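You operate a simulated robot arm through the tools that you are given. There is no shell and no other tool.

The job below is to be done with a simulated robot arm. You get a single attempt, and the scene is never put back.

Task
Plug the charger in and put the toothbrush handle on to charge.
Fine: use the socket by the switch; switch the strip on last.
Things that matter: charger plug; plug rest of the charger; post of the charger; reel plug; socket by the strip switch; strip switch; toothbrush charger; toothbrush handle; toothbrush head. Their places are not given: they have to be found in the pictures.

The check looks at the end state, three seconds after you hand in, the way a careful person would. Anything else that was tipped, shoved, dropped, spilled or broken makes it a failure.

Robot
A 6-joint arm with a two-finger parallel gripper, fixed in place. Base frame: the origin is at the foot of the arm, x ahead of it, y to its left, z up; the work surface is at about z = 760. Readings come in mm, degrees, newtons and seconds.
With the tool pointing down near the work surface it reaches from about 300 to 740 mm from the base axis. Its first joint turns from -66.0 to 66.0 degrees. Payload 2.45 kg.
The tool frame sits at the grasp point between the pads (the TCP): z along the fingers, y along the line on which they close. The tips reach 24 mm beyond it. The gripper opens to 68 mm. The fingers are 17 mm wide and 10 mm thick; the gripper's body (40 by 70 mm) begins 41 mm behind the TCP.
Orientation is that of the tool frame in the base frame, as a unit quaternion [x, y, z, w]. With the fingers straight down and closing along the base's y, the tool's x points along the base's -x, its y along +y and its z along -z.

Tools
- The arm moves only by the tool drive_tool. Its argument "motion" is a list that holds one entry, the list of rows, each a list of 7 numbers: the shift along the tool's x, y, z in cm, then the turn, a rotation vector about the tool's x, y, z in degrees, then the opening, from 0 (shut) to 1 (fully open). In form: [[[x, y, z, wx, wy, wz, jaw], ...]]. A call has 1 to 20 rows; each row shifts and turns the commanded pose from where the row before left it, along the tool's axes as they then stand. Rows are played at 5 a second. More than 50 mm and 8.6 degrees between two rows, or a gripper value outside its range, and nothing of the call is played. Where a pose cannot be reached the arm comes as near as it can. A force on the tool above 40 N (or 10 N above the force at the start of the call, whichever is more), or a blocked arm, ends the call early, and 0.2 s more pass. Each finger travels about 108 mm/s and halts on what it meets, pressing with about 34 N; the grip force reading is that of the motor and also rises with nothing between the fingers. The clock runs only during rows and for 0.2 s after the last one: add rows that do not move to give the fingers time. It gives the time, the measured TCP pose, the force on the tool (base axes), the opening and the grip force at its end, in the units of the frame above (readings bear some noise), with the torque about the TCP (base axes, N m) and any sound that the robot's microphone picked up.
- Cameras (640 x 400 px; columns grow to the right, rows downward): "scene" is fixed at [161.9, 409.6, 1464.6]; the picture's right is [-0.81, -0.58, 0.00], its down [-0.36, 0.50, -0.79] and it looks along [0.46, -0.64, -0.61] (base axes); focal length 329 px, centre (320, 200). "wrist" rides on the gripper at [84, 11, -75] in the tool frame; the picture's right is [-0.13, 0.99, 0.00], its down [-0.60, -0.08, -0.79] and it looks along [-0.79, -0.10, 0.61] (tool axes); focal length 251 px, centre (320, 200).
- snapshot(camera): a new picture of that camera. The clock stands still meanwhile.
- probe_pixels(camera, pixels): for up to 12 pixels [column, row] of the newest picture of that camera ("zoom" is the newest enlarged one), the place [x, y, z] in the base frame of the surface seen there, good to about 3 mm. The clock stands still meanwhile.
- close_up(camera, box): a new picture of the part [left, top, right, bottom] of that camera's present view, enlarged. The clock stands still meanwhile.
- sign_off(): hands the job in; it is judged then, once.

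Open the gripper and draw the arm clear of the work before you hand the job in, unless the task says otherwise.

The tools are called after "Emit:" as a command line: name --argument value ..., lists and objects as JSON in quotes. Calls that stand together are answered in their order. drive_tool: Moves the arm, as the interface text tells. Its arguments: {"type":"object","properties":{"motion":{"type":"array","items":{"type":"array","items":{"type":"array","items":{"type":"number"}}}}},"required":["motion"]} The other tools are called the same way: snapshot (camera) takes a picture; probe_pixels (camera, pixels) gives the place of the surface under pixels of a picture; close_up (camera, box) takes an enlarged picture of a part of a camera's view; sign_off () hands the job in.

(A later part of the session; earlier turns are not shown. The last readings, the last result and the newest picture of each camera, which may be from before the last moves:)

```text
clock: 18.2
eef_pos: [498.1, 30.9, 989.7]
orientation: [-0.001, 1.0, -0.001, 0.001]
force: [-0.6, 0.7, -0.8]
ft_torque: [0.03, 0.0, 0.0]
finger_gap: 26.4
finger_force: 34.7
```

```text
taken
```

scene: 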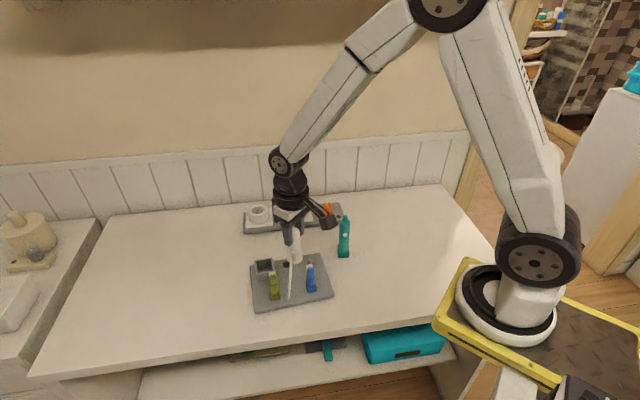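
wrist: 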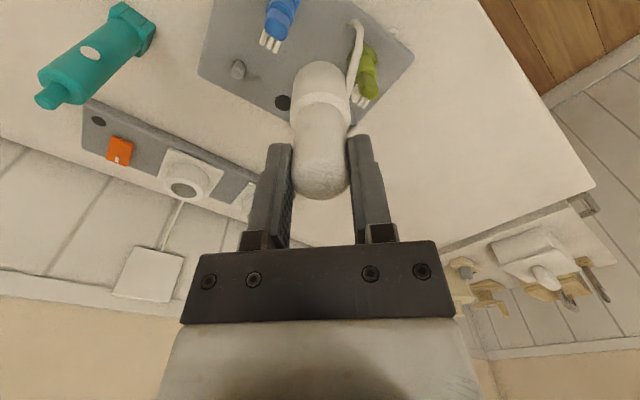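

The plug is upright again at (498,31,990). I zoom at the near socket in both cameras to fix its centre and at the plug flange for the cord.

Emit:
close_up --camera "wrist" --box '[145, 145, 235, 215]'

Emit:
probe_pixels --camera "zoom" --pixels '[[130, 30], [460, 130], [60, 190], [330, 330], [225, 250], [200, 160], [280, 180]]'

Emit:
close_up --camera "wrist" --box '[260, 20, 400, 140]'

Emit:
close_up --camera "scene" --box '[275, 190, 350, 235]'

```text
5.71 times, centred on (190, 180) of wrist
```

zoom: 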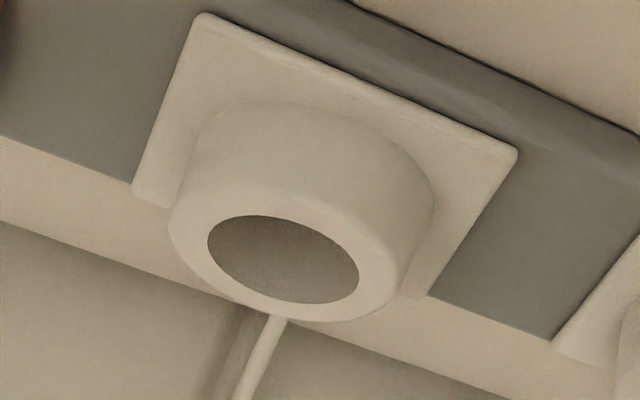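

```text
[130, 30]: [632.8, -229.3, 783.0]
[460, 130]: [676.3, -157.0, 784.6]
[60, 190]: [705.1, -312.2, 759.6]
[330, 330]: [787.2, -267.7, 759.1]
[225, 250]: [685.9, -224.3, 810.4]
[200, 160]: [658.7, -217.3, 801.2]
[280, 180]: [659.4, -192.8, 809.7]
```

```text
3.33 times, centred on (330, 80) of wrist
```

zoom: 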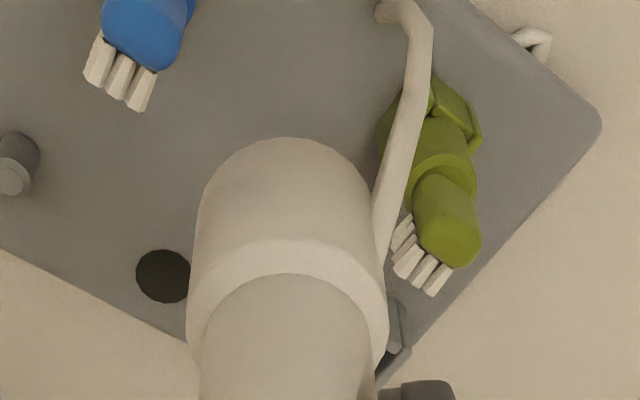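

```text
8.53 times, centred on (312, 212) of scene
```

zoom: 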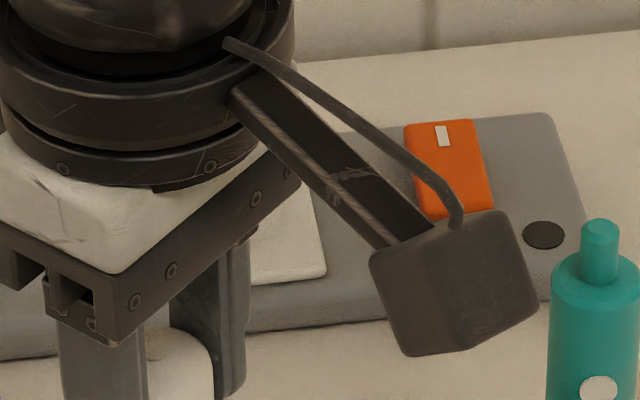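

Plug shoulder and socket are clear in view; the cord now leaves on the +y side. I carry the plug towards the socket, stopping short so the wrist camera can see the ring beside the plug.

Emit:
drive_tool --motion '[[[-2.37, -2.52, 0.08, 0, 0, 0, 0], [-2.37, -2.52, 0.08, 0, 0, 0, 0], [-2.37, -2.52, 0.08, 0, 0, 0, 0], [-2.37, -2.52, 0.08, 0, 0, 0, 0], [-2.37, -2.52, 0.08, 0, 0, 0, 0], [-2.37, -2.52, 0.08, 0, 0, 0, 0], [0, 0, 0, 0, 0, 0, 0]]]'

Emit:
snapshot --camera "wrist"

Emit:
close_up --camera "wrist" --box '[190, 50, 310, 140]'

Emit:
snapshot --camera "scene"

```text
clock: 19.8
eef_pos: [643.4, -121.2, 982.1]
orientation: [-0.001, 1.0, 0.0, 0.001]
force: [0.4, 0.0, -0.6]
ft_torque: [0.01, 0.0, 0.01]
finger_gap: 26.0
finger_force: 34.2
```

```text
taken
```

wrist: 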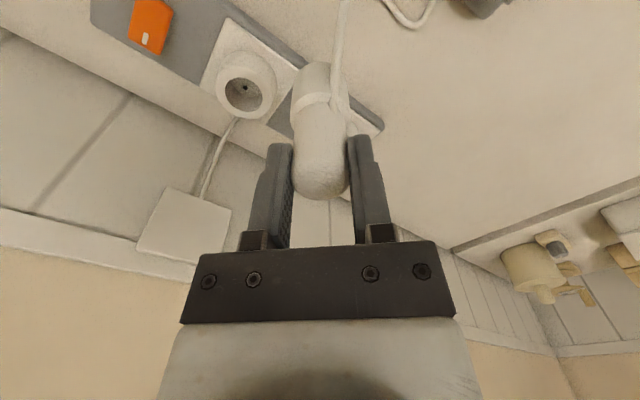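

```text
4.44 times, centred on (250, 95) of wrist
```

zoom: 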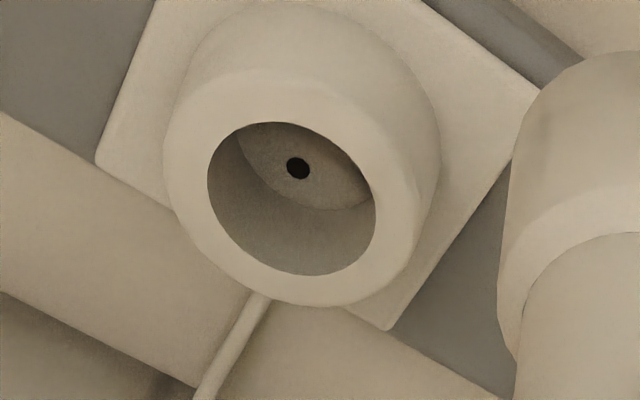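

```text
taken
```

scene: 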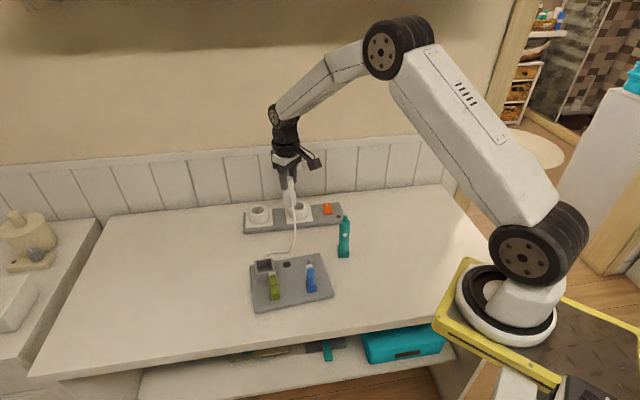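

The ring is clear in the zoom with the inner mouth centred near (291,199). I probe points evenly round the rim's top face to average its centre.

Emit:
probe_pixels --camera "zoom" --pixels '[[188, 178], [205, 240], [247, 278], [305, 289], [360, 272], [392, 218], [377, 158], [335, 115], [277, 108], [222, 123], [297, 168], [340, 190]]'

Emit:
probe_pixels --camera "zoom" --pixels '[[188, 178], [205, 240], [247, 278], [305, 289], [360, 272], [392, 218], [377, 158], [335, 115], [277, 108], [222, 123], [98, 160], [388, 328]]'

```text
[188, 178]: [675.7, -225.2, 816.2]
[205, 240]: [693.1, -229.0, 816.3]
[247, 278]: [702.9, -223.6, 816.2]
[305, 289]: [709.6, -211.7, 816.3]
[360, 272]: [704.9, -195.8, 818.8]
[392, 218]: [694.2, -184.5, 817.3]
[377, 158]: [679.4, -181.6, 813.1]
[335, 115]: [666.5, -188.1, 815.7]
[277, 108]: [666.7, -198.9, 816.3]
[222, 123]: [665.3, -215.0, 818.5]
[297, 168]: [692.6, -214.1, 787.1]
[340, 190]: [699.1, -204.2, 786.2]
```

```text
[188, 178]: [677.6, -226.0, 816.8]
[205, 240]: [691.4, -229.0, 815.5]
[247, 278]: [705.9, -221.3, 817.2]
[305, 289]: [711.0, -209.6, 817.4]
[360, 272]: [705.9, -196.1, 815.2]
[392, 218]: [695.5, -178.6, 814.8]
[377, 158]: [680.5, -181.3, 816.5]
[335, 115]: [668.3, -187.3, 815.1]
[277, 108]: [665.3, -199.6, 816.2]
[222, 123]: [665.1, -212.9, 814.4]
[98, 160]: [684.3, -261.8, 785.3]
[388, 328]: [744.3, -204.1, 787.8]
```

The rim averages to a centre of (686.2,-204.8), top z≈816. I move the plug over that point, keeping its bottom about 50 mm above the rim, and compare in both cameras.

Emit:
drive_tool --motion '[[[-1.47, -2.79, 0, 0, 0, 0, 0], [-1.47, -2.79, 0, 0, 0, 0, 0], [-1.47, -2.79, 0, 0, 0, 0, 0], [0, 0, 2.0, 0, 0, 0, 0], [0, 0, 2.0, 0, 0, 0, 0], [0, 0, 0, 0, 0, 0, 0]]]'

Emit:
drive_tool --motion '[[[0, 0, 0, 0, 0, 0, 0]]]'

Emit:
drive_tool --motion '[[[0, 0, 0, 0, 0, 0, 0]]]'

Emit:
close_up --camera "scene" --box '[270, 170, 330, 230]'

Emit:
snapshot --camera "wrist"

```text
clock: 21.2
eef_pos: [683.4, -203.3, 943.1]
orientation: [0.0, 1.0, 0.0, 0.001]
force: [0.6, 1.2, -1.2]
ft_torque: [0.0, -0.04, -0.02]
finger_gap: 26.0
finger_force: 33.2
```

```text
clock: 21.6
eef_pos: [682.4, -202.4, 941.0]
orientation: [0.001, 1.0, 0.0, 0.001]
force: [0.5, -0.1, -1.0]
ft_torque: [-0.03, 0.02, -0.01]
finger_gap: 26.5
finger_force: 34.0
```

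```text
clock: 22.0
eef_pos: [683.0, -202.7, 942.8]
orientation: [0.0, 1.0, 0.0, 0.001]
force: [-0.1, -0.2, -1.1]
ft_torque: [0.0, -0.01, -0.02]
finger_gap: 26.4
finger_force: 33.9
```

```text
6.67 times, centred on (300, 200) of scene
```

zoom: 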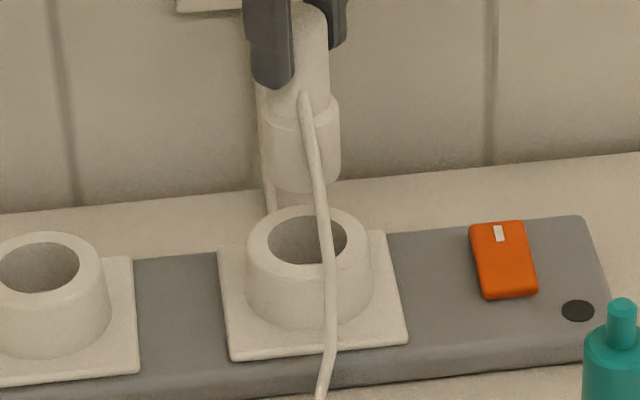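

```text
taken
```

wrist: 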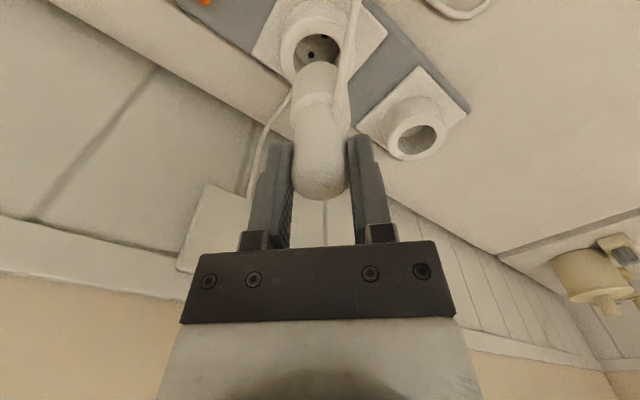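

The wrist view now shows both holes; in the scene zoom the plug axis (≈301) and the ring mouth (≈307) need finer comparison. I zoom tighter in both cameras.

Emit:
close_up --camera "scene" --box '[282, 182, 322, 222]'

Emit:
close_up --camera "wrist" --box '[250, 0, 390, 110]'

```text
10.00 times, centred on (302, 202) of scene
```

zoom: 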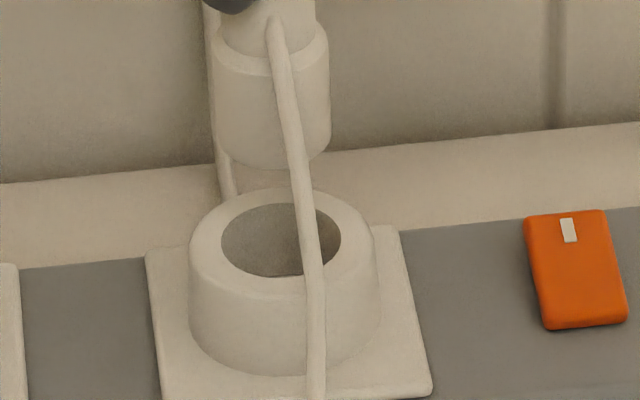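

```text
3.64 times, centred on (320, 55) of wrist
```

zoom: 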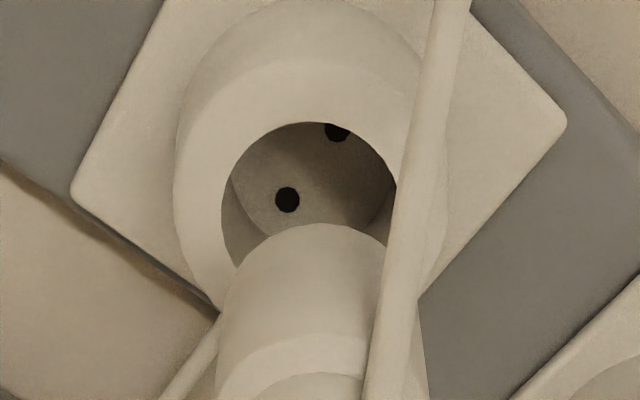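

Solving both views together says the plug must move about +3.0 mm in x and −2.4 mm in y, agreeing with the measured TCP. I apply it and lower to about 20 mm above the rim.

Emit:
drive_tool --motion '[[[-0.3, -0.24, 1.0, 0, 0, 0, 0], [0, 0, 1.0, 0, 0, 0, 0], [0, 0, 1.0, 0, 0, 0, 0], [0, 0, 0, 0, 0, 0, 0]]]'

Emit:
drive_tool --motion '[[[0, 0, 0, 0, 0, 0, 0]]]'

Emit:
close_up --camera "scene" --box '[282, 182, 322, 222]'

Emit:
close_up --camera "wrist" --box '[250, 0, 390, 110]'

```text
clock: 23.0
eef_pos: [688.3, -206.0, 912.6]
orientation: [-0.001, 1.0, 0.0, 0.001]
force: [-0.1, -0.5, -1.7]
ft_torque: [-0.02, -0.04, 0.0]
finger_gap: 26.0
finger_force: 34.2
```

```text
clock: 23.4
eef_pos: [688.2, -207.2, 912.4]
orientation: [0.0, 1.0, 0.001, 0.001]
force: [0.7, -0.2, -0.6]
ft_torque: [0.01, -0.01, 0.01]
finger_gap: 26.3
finger_force: 34.5
```

```text
10.00 times, centred on (302, 202) of scene
```

zoom: 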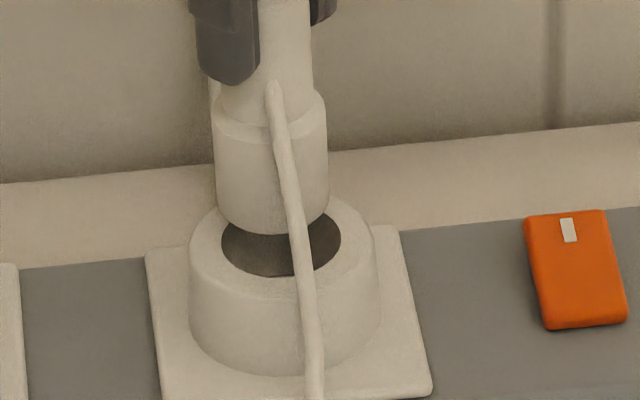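

```text
3.64 times, centred on (320, 55) of wrist
```

zoom: 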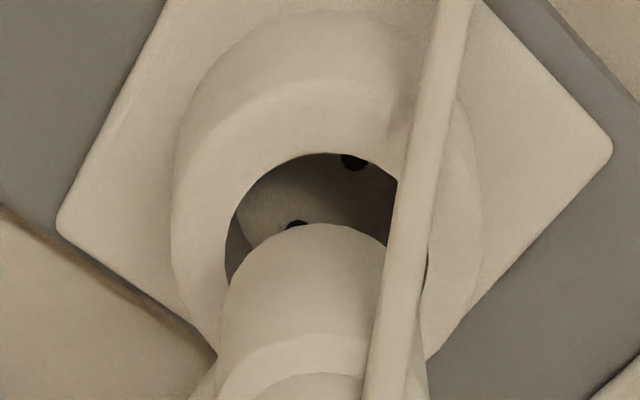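

The readings (688.2,-206.6) and both views say I overshot by about 2.5 mm in x and 1.5 mm in y. I correct that and read again.

Emit:
drive_tool --motion '[[[0.25, 0.15, 0, 0, 0, 0, 0], [0, 0, 0, 0, 0, 0, 0]]]'

Emit:
drive_tool --motion '[[[0, 0, 0, 0, 0, 0, 0]]]'

Emit:
drive_tool --motion '[[[0, 0, 0, 0, 0, 0, 0]]]'

Emit:
close_up --camera "scene" --box '[287, 192, 311, 216]'

Emit:
close_up --camera "wrist" --box '[250, 0, 390, 110]'

```text
clock: 24.0
eef_pos: [684.4, -205.5, 912.5]
orientation: [0.0, 1.0, 0.001, 0.002]
force: [-0.9, 0.4, -1.3]
ft_torque: [-0.03, -0.03, 0.01]
finger_gap: 26.3
finger_force: 33.8
```

```text
clock: 24.4
eef_pos: [684.8, -205.8, 912.7]
orientation: [0.0, 1.0, 0.0, 0.001]
force: [0.1, -0.5, -1.0]
ft_torque: [0.0, 0.03, 0.01]
finger_gap: 26.3
finger_force: 34.0
```

```text
clock: 24.8
eef_pos: [685.9, -205.8, 912.1]
orientation: [0.0, 1.0, 0.0, 0.001]
force: [0.1, -0.3, -0.6]
ft_torque: [0.03, -0.01, -0.03]
finger_gap: 26.4
finger_force: 33.5
```

```text
16.00 times, centred on (299, 204) of scene
```

zoom: 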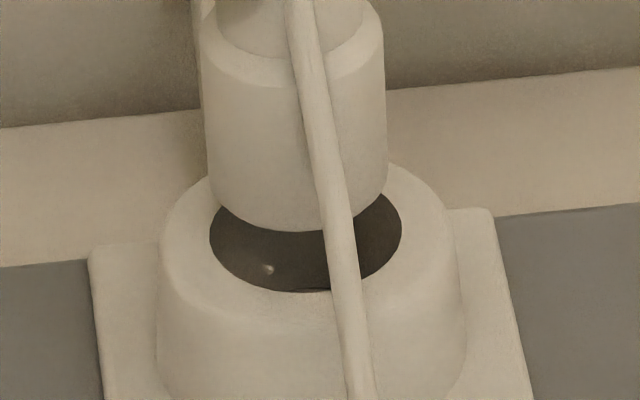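

```text
3.64 times, centred on (320, 55) of wrist
```

zoom: 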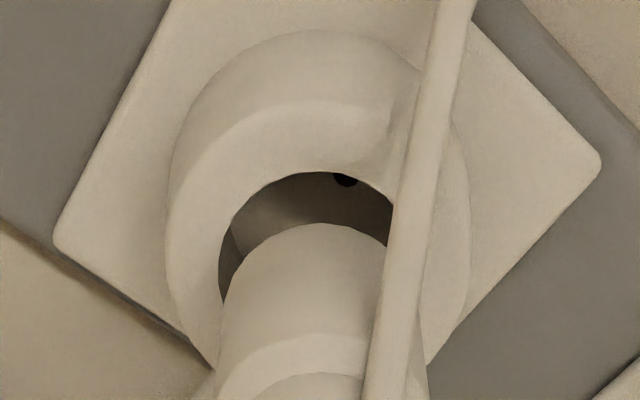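

Scene and wrist views now show plug and mouth aligned within about half a millimetre. I lower in small steps, watching force, to just inside the mouth.

Emit:
drive_tool --motion '[[[0, 0, 0.6, 0, 0, 0, 0], [0, 0, 0.6, 0, 0, 0, 0], [0, 0, 0.6, 0, 0, 0, 0], [0, 0, 0, 0, 0, 0, 0]]]'

Emit:
close_up --camera "scene" --box '[287, 192, 311, 216]'

Emit:
close_up --camera "wrist" --box '[250, 0, 390, 110]'

```text
clock: 25.8
eef_pos: [686.4, -205.1, 895.1]
orientation: [0.0, 1.0, 0.0, 0.0]
force: [-4.0, -0.5, 0.0]
ft_torque: [0.07, 0.2, -0.03]
finger_gap: 26.2
finger_force: 33.8
```

```text
16.00 times, centred on (299, 204) of scene
```

zoom: 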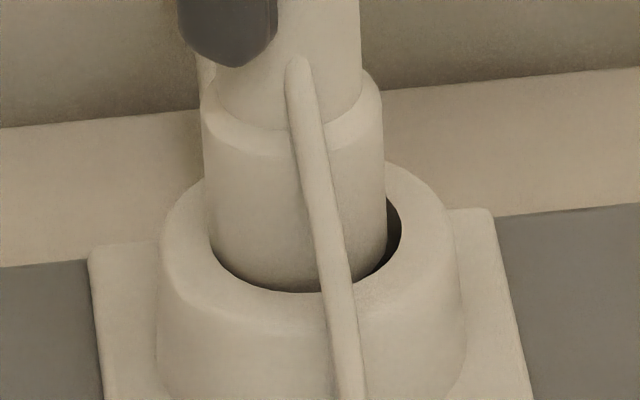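

```text
3.64 times, centred on (320, 55) of wrist
```

zoom: 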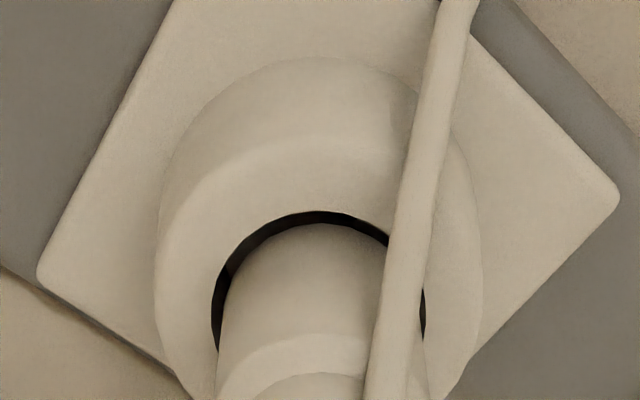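

The sleeve has just entered the mouth and touches its far (+x) side (force −4 N in x), with the gap on the −x side. I shift 1.3 mm in −x and a touch in −y, then check.

Emit:
drive_tool --motion '[[[0.13, -0.03, 0, 0, 0, 0, 0], [0, 0, 0, 0, 0, 0, 0]]]'

Emit:
drive_tool --motion '[[[0, 0, 0, 0, 0, 0, 0]]]'

Emit:
close_up --camera "scene" --box '[287, 192, 311, 216]'

Emit:
close_up --camera "wrist" --box '[250, 0, 390, 110]'

```text
clock: 26.4
eef_pos: [685.0, -204.4, 896.4]
orientation: [0.0, 1.0, -0.001, 0.0]
force: [-0.8, 0.3, -1.0]
ft_torque: [-0.02, 0.02, 0.0]
finger_gap: 26.1
finger_force: 33.9
```

```text
clock: 26.8
eef_pos: [685.1, -205.3, 895.5]
orientation: [0.001, 1.0, 0.0, 0.002]
force: [0.1, 0.2, -0.5]
ft_torque: [0.03, -0.01, 0.05]
finger_gap: 26.2
finger_force: 33.7
```

```text
16.00 times, centred on (299, 204) of scene
```

zoom: 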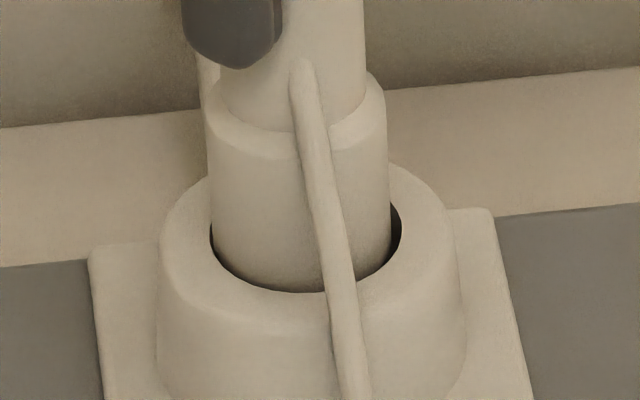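

```text
3.64 times, centred on (320, 55) of wrist
```

zoom: 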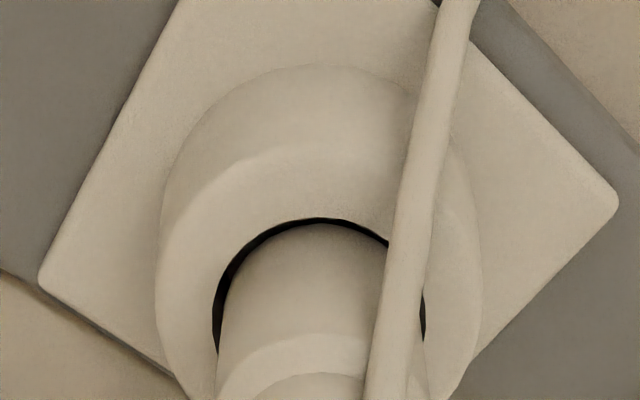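

Force is back to zero and the gap is nearly even. I nudge 0.4 mm in −y and lower 15 mm.

Emit:
drive_tool --motion '[[[0, -0.04, 0.3, 0, 0, 0, 0], [0, 0, 0.4, 0, 0, 0, 0], [0, 0, 0.4, 0, 0, 0, 0], [0, 0, 0.4, 0, 0, 0, 0], [0, 0, 0, 0, 0, 0, 0]]]'

Emit:
drive_tool --motion '[[[0, 0, 0, 0, 0, 0, 0]]]'

Emit:
close_up --camera "scene" --box '[287, 192, 311, 216]'

Emit:
close_up --camera "wrist" --box '[250, 0, 390, 110]'

```text
clock: 28.0
eef_pos: [685.7, -205.9, 879.6]
orientation: [-0.001, 1.0, 0.0, 0.001]
force: [0.2, 0.6, -1.9]
ft_torque: [0.01, 0.0, 0.0]
finger_gap: 26.2
finger_force: 34.1
```

```text
clock: 28.4
eef_pos: [685.4, -204.5, 881.6]
orientation: [0.0, 1.0, -0.001, 0.001]
force: [0.0, -0.5, -0.8]
ft_torque: [-0.03, 0.0, -0.02]
finger_gap: 26.3
finger_force: 34.0
```

```text
16.00 times, centred on (299, 204) of scene
```

zoom: 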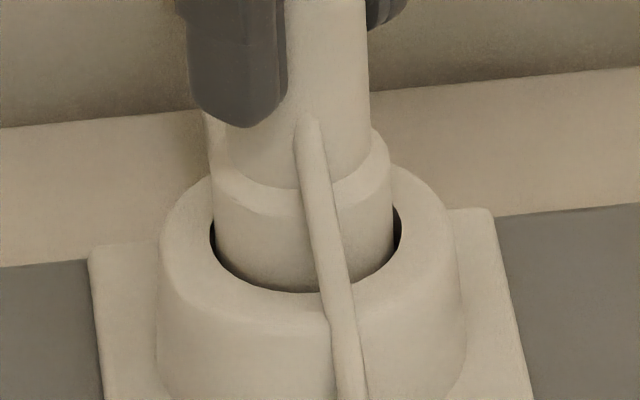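

```text
3.64 times, centred on (320, 55) of wrist
```

zoom: 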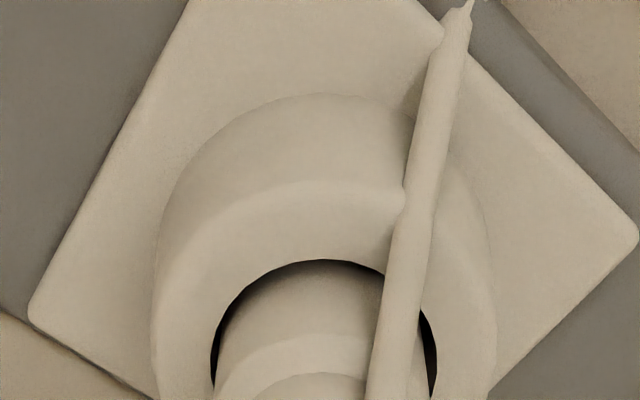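

The sleeve is centred and half inserted without force. I continue down about 14 mm, then feel for the seat in finer steps.

Emit:
drive_tool --motion '[[[0, 0, 0.4, 0, 0, 0, 0], [0, 0, 0.4, 0, 0, 0, 0], [0, 0, 0.4, 0, 0, 0, 0], [0, 0, 0.2, 0, 0, 0, 0], [0, 0, 0, 0, 0, 0, 0]]]'

Emit:
drive_tool --motion '[[[0, 0, 0, 0, 0, 0, 0]]]'

Emit:
close_up --camera "scene" --box '[287, 192, 311, 216]'

Emit:
snapshot --camera "wrist"

```text
clock: 29.6
eef_pos: [686.1, -204.8, 869.2]
orientation: [0.0, 1.0, 0.0, 0.004]
force: [-2.8, 5.6, 26.5]
ft_torque: [0.21, 0.25, 0.07]
finger_gap: 26.4
finger_force: 33.7
```

```text
clock: 30.0
eef_pos: [686.6, -204.0, 868.4]
orientation: [0.0, 1.0, -0.001, 0.004]
force: [0.0, 4.1, 28.1]
ft_torque: [0.2, -0.11, 0.01]
finger_gap: 26.2
finger_force: 33.6
```

```text
16.00 times, centred on (299, 204) of scene
```

zoom: 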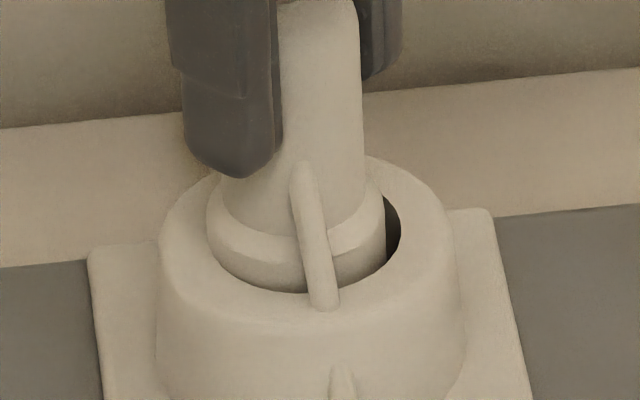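

```text
taken
```

wrist: 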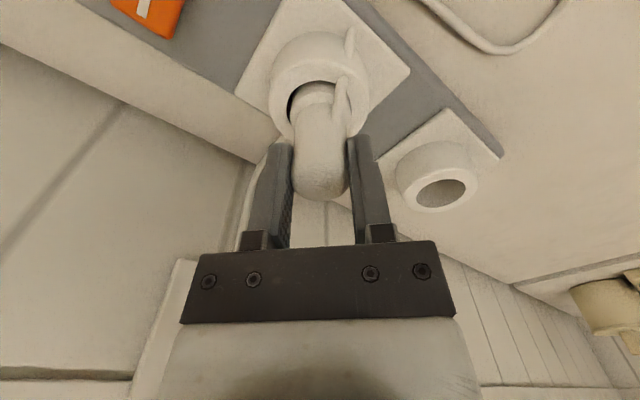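

Contact: +27 N at TCP z≈868.5. I check whether this is the socket floor or a jam by looking closely before doing anything else.

Emit:
close_up --camera "wrist" --box '[260, 20, 390, 150]'

Emit:
close_up --camera "scene" --box '[280, 180, 320, 215]'

```text
3.08 times, centred on (325, 85) of wrist
```

zoom: 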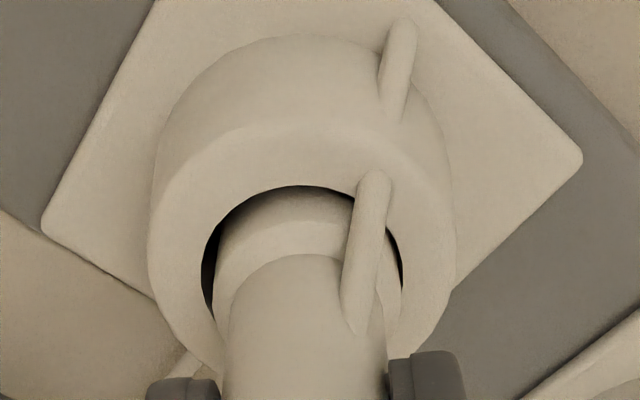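

```text
11.43 times, centred on (300, 198) of scene
```

zoom: 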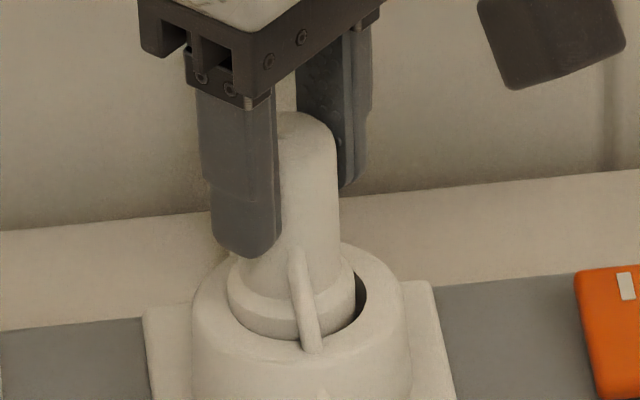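

The gap lies on the −x/−y side while pressed. I lift 3 mm, recentre slightly (−x, −y) and press gently again to see whether the contact height repeats.

Emit:
drive_tool --motion '[[[0, 0, -0.5, 0, 0, 0, 0], [0.04, -0.06, 0, 0, 0, 0, 0], [0, 0, 0, 0, 0, 0, 0]]]'

Emit:
drive_tool --motion '[[[0, 0, 0.1, 0, 0, 0, 0], [0, 0, 0.1, 0, 0, 0, 0], [0, 0, 0, 0, 0, 0, 0]]]'

Emit:
drive_tool --motion '[[[0, 0, 0.1, 0, 0, 0, 0], [0, 0, 0, 0, 0, 0, 0]]]'

Emit:
drive_tool --motion '[[[0, 0, 0.1, 0, 0, 0, 0], [0, 0, 0, 0, 0, 0, 0]]]'

```text
clock: 30.8
eef_pos: [683.5, -204.8, 869.6]
orientation: [0.0, 1.0, 0.001, -0.001]
force: [3.9, 0.9, 1.8]
ft_torque: [0.09, -0.34, -0.03]
finger_gap: 26.3
finger_force: 33.9
```

```text
clock: 31.6
eef_pos: [684.8, -206.2, 869.6]
orientation: [0.0, 1.0, -0.001, 0.001]
force: [-2.9, -2.1, 7.8]
ft_torque: [-0.18, 0.0, -0.07]
finger_gap: 26.1
finger_force: 34.1
```

```text
clock: 32.2
eef_pos: [684.4, -205.1, 869.7]
orientation: [0.0, 1.0, 0.0, 0.001]
force: [-4.9, 0.5, 14.3]
ft_torque: [-0.01, 0.19, 0.0]
finger_gap: 25.7
finger_force: 33.9
```

```text
clock: 32.8
eef_pos: [685.2, -205.4, 869.2]
orientation: [-0.001, 1.0, -0.001, 0.003]
force: [-6.8, 3.7, 26.3]
ft_torque: [0.21, 0.22, 0.09]
finger_gap: 26.0
finger_force: 34.2
```

The stop repeats at TCP z≈869.5, i.e. sleeve bottom ≈787, which matches the socket floor (≈786.5). As a cross-check of the sleeve length I measure the empty rest's floor height.

Emit:
close_up --camera "scene" --box '[245, 250, 305, 300]'

```text
8.00 times, centred on (275, 275) of scene
```

zoom: 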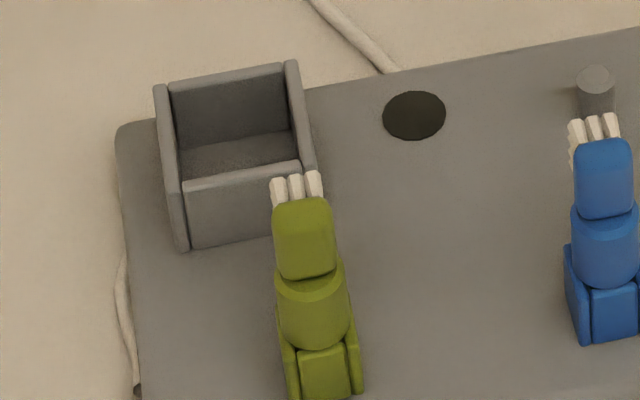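

I probe the rest floor at several points, and the plate next to it for comparison.

Emit:
probe_pixels --camera "zoom" --pixels '[[220, 155], [240, 150], [260, 150], [200, 160], [280, 145], [230, 162], [360, 180], [400, 200], [450, 180], [360, 140], [500, 200], [420, 300]]'

```text
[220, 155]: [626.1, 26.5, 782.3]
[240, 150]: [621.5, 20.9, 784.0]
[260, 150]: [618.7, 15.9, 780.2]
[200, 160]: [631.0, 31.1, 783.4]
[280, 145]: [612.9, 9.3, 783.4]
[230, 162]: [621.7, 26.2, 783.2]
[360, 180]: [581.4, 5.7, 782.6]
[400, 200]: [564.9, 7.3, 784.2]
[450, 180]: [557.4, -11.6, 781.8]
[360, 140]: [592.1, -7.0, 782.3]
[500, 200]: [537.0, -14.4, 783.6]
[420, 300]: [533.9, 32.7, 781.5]
```

The rest floor is z≈782.7, so the plug is 82.3 mm tall (top was 865). If seated on the socket floor its top should now be near 869; I probe the plug's top and shoulder.

Emit:
close_up --camera "scene" --box '[285, 182, 315, 212]'

Emit:
close_up --camera "wrist" --box '[270, 60, 380, 210]'

```text
13.33 times, centred on (300, 197) of scene
```

zoom: 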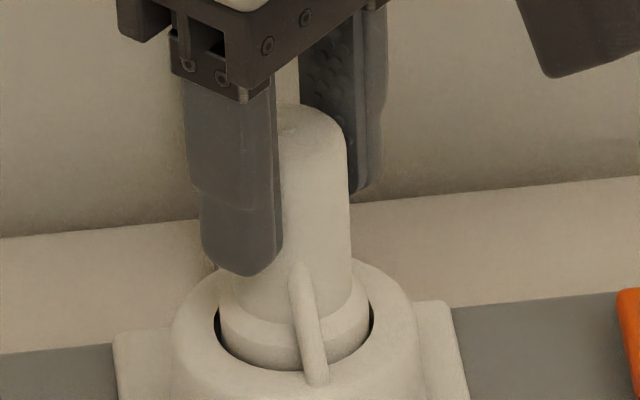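

```text
2.67 times, centred on (325, 135) of wrist
```

zoom: 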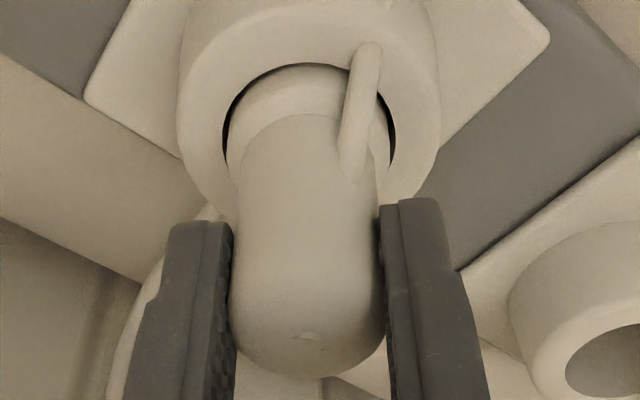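

I probe the plug's top and body/shoulder in the wrist zoom.

Emit:
probe_pixels --camera "zoom" --pixels '[[310, 335], [290, 340], [330, 335], [310, 350], [310, 320], [280, 115], [300, 112], [260, 125], [290, 85], [310, 75], [250, 110], [205, 90]]'

Emit:
close_up --camera "scene" --box '[285, 182, 315, 212]'

Emit:
probe_pixels --camera "zoom" --pixels '[[300, 118], [310, 112], [320, 115], [295, 125], [330, 125], [265, 310], [280, 322], [345, 305], [250, 315], [235, 335], [330, 340], [200, 330]]'

```text
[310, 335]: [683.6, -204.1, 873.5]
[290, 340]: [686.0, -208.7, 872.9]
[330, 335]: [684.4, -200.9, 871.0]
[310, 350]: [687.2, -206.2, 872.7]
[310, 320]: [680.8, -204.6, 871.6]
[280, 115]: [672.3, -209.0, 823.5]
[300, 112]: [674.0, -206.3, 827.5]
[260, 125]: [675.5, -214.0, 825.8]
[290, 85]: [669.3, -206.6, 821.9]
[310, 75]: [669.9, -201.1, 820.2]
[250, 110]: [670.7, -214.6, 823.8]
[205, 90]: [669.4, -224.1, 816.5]
```

```text
13.33 times, centred on (300, 197) of scene
```

zoom: 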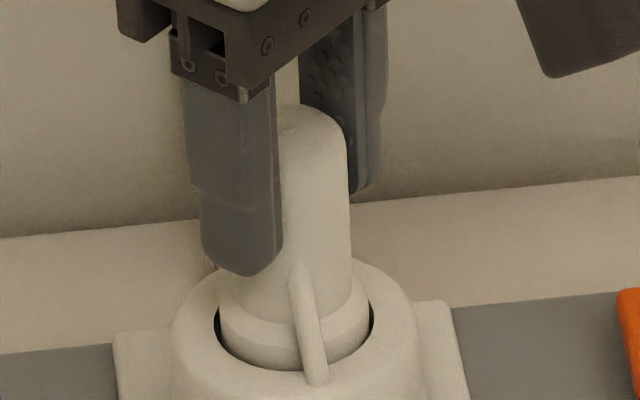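

```text
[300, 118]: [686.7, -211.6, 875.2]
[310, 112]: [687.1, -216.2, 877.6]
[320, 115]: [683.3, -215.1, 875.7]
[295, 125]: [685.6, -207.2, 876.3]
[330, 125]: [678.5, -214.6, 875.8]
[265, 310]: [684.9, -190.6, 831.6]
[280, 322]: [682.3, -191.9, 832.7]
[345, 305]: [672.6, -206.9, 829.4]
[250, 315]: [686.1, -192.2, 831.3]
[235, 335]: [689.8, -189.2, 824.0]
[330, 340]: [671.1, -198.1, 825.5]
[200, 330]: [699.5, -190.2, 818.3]
```

Top (≈872 wrist / 876 scene) and shoulder heights match a sleeve standing on the socket floor within 1–2 mm, so the plug is seated. I ease off the pressure and then open the fingers.

Emit:
drive_tool --motion '[[[0, 0, -0.15, 0, 0, 0, 0], [0, 0, -0.15, 0, 0, 0, 0], [0, 0, 0, 0, 0, 0, 0]]]'

```text
clock: 33.6
eef_pos: [682.1, -205.4, 870.4]
orientation: [-0.001, 1.0, 0.001, 0.001]
force: [9.1, -2.0, -3.6]
ft_torque: [-0.21, -0.85, -0.04]
finger_gap: 26.2
finger_force: 34.7
```

There is now a +9 N push in x, so I nudge +1.2 mm in x to unload the ring wall before releasing.

Emit:
drive_tool --motion '[[[-0.12, 0, 0, 0, 0, 0, 0], [0, 0, 0, 0, 0, 0, 0]]]'

Emit:
drive_tool --motion '[[[0, 0, 0, 0, 0, 0, 0]]]'

```text
clock: 34.2
eef_pos: [683.7, -205.0, 871.7]
orientation: [0.0, 1.0, 0.0, -0.001]
force: [3.8, -0.1, -2.2]
ft_torque: [-0.07, -0.33, -0.01]
finger_gap: 26.1
finger_force: 34.0
```

```text
clock: 34.6
eef_pos: [683.2, -205.9, 870.2]
orientation: [0.0, 1.0, 0.0, -0.001]
force: [1.3, -0.3, -1.5]
ft_torque: [0.01, -0.07, -0.01]
finger_gap: 26.1
finger_force: 33.7
```

Forces are now small, so I open the fingers.

Emit:
drive_tool --motion '[[[0, 0, 0, 0, 0, 0, 0.45], [0, 0, 0, 0, 0, 0, 0.6], [0, 0, 0, 0, 0, 0, 0.7], [0, 0, 0, 0, 0, 0, 0.7]]]'

Emit:
close_up --camera "wrist" --box '[230, 20, 410, 220]'

Emit:
close_up --camera "scene" --box '[280, 180, 320, 220]'

```text
clock: 35.6
eef_pos: [682.9, -206.2, 871.2]
orientation: [0.0, 1.0, -0.001, 0.001]
force: [-0.2, -0.3, -0.6]
ft_torque: [0.0, -0.03, 0.0]
finger_gap: 47.7
finger_force: 0.1
```

```text
2.00 times, centred on (320, 120) of wrist
```

zoom: 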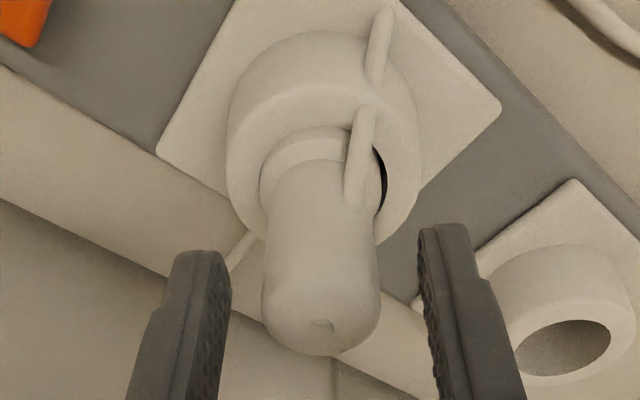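

```text
10.00 times, centred on (300, 200) of scene
```

zoom: 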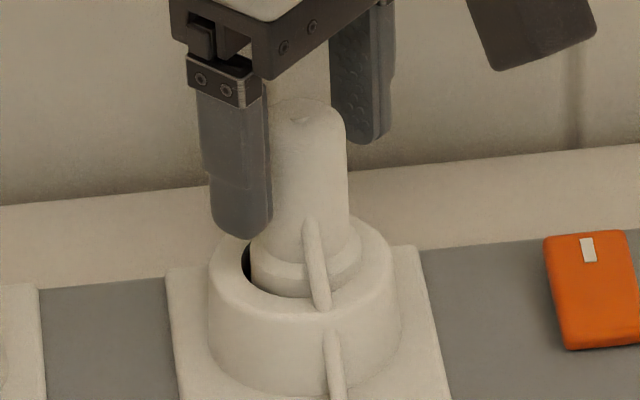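

The plug stands in the socket with the fingers open. I retreat straight up and look at it again.

Emit:
drive_tool --motion '[[[0, 0, -1.0, 0, 0, 0, 0.7], [0, 0, -2.0, 0, 0, 0, 0.7], [0, 0, -3.0, 0, 0, 0, 0.7], [0, 0, -3.0, 0, 0, 0, 0.7], [0, 0, 0, 0, 0, 0, 0.7]]]'

Emit:
snapshot --camera "wrist"

Emit:
close_up --camera "scene" --box '[280, 180, 320, 220]'

Emit:
snapshot --camera "scene"

```text
clock: 36.8
eef_pos: [683.7, -205.9, 961.3]
orientation: [0.0, 1.0, 0.0, 0.0]
force: [-0.1, -0.4, 0.8]
ft_torque: [-0.02, 0.02, -0.02]
finger_gap: 47.4
finger_force: 0.0
```

```text
taken
```

wrist: 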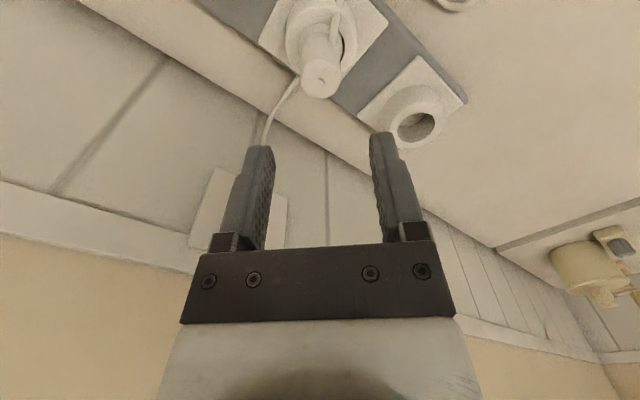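

```text
10.00 times, centred on (300, 200) of scene
```

zoom: 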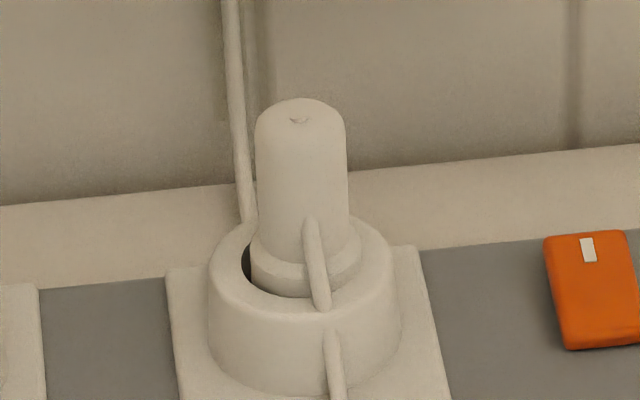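

```text
taken
```

scene: 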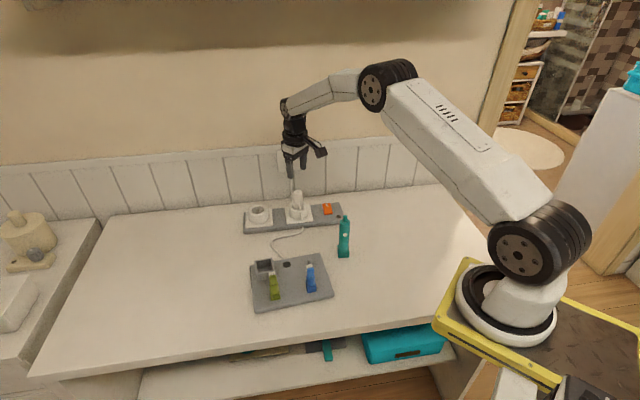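

The plug looks upright in the scene zoom. I check it from the wrist camera too and probe its top for height and lean.

Emit:
close_up --camera "wrist" --box '[260, 0, 390, 110]'

Emit:
probe_pixels --camera "zoom" --pixels '[[322, 280], [300, 285], [345, 280], [322, 300], [322, 260], [270, 150], [300, 130], [320, 140], [250, 130], [390, 150], [330, 60], [270, 60]]'

```text
3.64 times, centred on (325, 55) of wrist
```

zoom: 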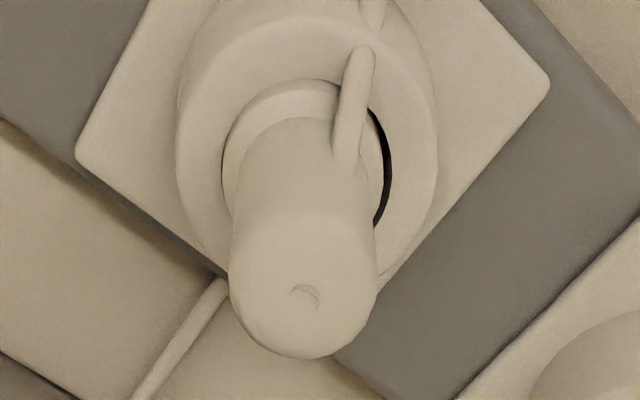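

```text
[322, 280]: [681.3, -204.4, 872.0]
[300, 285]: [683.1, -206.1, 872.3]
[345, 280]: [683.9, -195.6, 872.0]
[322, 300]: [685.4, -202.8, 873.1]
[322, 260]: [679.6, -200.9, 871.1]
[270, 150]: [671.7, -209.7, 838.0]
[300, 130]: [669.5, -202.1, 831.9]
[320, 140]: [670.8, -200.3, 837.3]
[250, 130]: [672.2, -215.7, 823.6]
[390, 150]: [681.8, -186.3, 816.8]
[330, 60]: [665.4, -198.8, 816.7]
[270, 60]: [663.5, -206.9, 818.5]
```

The plug top (z≈872) and shoulder fit a fully seated plug, upright in the ring. Next I move the wrist camera back to view the handle and the post.

Emit:
drive_tool --motion '[[[3.73, 1.6, -0.65, 0, 0, 0, 0.9], [3.73, 1.6, -0.65, 0, 0, 0, 0.9], [3.73, 1.6, -0.65, 0, 0, 0, 0.9], [3.73, 1.6, -0.65, 0, 0, 0, 0.9], [3.73, 1.6, -0.65, 0, 0, 0, 0.9], [3.73, 1.6, -0.65, 0, 0, 0, 0.9], [0, 0, 0, 0, 0, 0, 0.9]]]'

Emit:
snapshot --camera "wrist"

Emit:
close_up --camera "scene" --box '[300, 205, 370, 275]'

```text
clock: 38.4
eef_pos: [460.5, -109.6, 999.0]
orientation: [0.0, 1.0, 0.0, 0.001]
force: [0.3, 0.2, 0.3]
ft_torque: [0.01, -0.03, -0.02]
finger_gap: 61.1
finger_force: 0.1
```

```text
taken
```

wrist: 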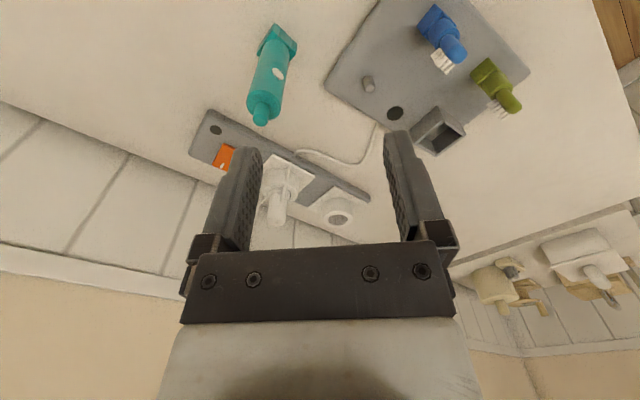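

```text
5.71 times, centred on (335, 240) of scene
```

zoom: 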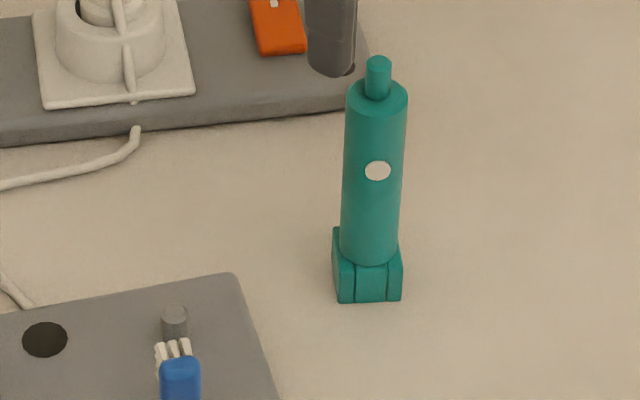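

I zoom on the handle and the post in the wrist view.

Emit:
close_up --camera "wrist" --box '[230, 10, 390, 130]'

Emit:
probe_pixels --camera "zoom" --pixels '[[132, 365], [140, 250], [115, 320], [185, 320], [150, 180], [190, 215], [225, 110], [255, 130], [150, 95], [210, 60], [460, 240], [470, 255]]'

```text
3.33 times, centred on (310, 70) of wrist
```

zoom: 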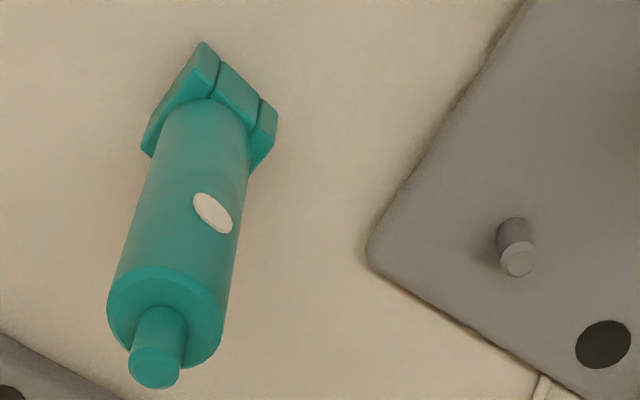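

```text
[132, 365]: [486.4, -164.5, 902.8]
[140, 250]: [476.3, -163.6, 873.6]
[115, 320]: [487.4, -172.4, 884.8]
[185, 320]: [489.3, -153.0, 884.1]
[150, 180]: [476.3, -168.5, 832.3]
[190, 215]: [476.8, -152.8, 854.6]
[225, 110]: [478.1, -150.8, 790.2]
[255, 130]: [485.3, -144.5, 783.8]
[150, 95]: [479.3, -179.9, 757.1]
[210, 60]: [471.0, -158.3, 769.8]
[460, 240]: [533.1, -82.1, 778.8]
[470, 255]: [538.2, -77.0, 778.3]
```

The handle axis is near (487,-162), body 28 mm wide up to z≈884, nub to z≈903, button facing az≈138°. I probe the post's top, sides, and the handle body in more detail.

Emit:
close_up --camera "wrist" --box '[345, 65, 395, 105]'

```text
10.00 times, centred on (370, 85) of wrist
```

zoom: 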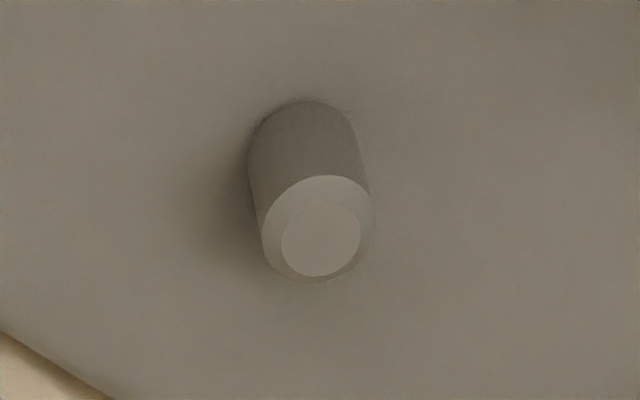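

I probe the post's top face and the surrounding plate, repeated for averaging.

Emit:
probe_pixels --camera "zoom" --pixels '[[320, 240], [300, 240], [342, 240], [320, 220], [320, 262], [310, 250], [332, 230], [320, 240], [200, 250], [450, 200], [300, 60], [320, 330]]'

Emit:
probe_pixels --camera "zoom" --pixels '[[320, 240], [300, 240], [342, 240], [320, 220], [320, 262], [310, 250], [332, 230], [320, 240], [200, 250], [450, 200], [300, 60], [320, 330]]'

Emit:
close_up --camera "wrist" --box '[240, 20, 300, 130]'

```text
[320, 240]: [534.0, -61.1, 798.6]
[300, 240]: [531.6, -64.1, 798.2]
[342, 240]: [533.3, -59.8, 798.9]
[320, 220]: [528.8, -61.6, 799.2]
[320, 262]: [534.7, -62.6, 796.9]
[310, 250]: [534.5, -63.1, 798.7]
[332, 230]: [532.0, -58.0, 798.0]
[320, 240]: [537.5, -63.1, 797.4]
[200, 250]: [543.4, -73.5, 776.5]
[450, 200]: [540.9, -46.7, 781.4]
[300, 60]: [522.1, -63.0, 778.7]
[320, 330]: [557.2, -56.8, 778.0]
```

```text
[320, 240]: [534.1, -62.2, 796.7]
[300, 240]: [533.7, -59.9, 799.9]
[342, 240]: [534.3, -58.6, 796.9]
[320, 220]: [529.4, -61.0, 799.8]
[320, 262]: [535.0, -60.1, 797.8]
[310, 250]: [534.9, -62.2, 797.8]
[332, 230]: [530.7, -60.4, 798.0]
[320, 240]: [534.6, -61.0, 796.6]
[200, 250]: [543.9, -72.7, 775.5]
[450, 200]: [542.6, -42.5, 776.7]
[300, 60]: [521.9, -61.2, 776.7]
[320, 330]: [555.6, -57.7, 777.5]
```

```text
3.64 times, centred on (270, 75) of wrist
```

zoom: 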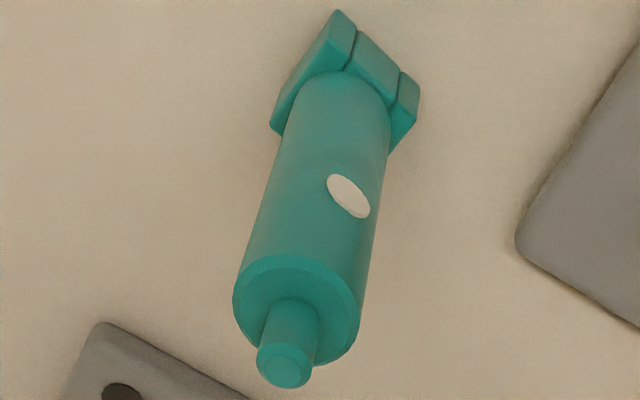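

Post centre averages (533.3,-61.2), top z≈798. Now I probe the handle's nub and top annulus for its axis.

Emit:
probe_pixels --camera "zoom" --pixels '[[286, 368], [275, 366], [297, 366], [286, 358], [286, 378], [245, 300], [262, 335], [345, 330], [352, 300], [325, 268], [290, 262], [255, 275]]'

Emit:
probe_pixels --camera "zoom" --pixels '[[286, 368], [275, 366], [297, 366], [286, 358], [286, 378], [338, 20], [275, 125], [415, 95], [393, 145], [355, 60], [360, 30], [318, 215]]'

```text
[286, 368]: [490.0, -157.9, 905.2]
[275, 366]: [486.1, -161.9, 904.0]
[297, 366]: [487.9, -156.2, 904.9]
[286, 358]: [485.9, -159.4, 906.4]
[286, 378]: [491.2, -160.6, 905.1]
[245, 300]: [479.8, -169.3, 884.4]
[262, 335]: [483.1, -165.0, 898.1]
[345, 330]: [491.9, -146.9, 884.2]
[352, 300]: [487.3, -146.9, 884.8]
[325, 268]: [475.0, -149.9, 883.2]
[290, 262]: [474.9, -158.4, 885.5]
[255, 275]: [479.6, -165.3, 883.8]
```

```text
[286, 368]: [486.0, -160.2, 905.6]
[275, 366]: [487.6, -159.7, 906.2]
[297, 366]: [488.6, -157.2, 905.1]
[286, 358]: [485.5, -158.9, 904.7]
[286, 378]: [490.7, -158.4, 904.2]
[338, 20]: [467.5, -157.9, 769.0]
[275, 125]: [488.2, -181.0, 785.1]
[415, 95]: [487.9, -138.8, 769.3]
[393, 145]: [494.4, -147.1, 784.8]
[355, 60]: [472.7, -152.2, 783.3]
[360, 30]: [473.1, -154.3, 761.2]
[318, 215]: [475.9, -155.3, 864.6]
```

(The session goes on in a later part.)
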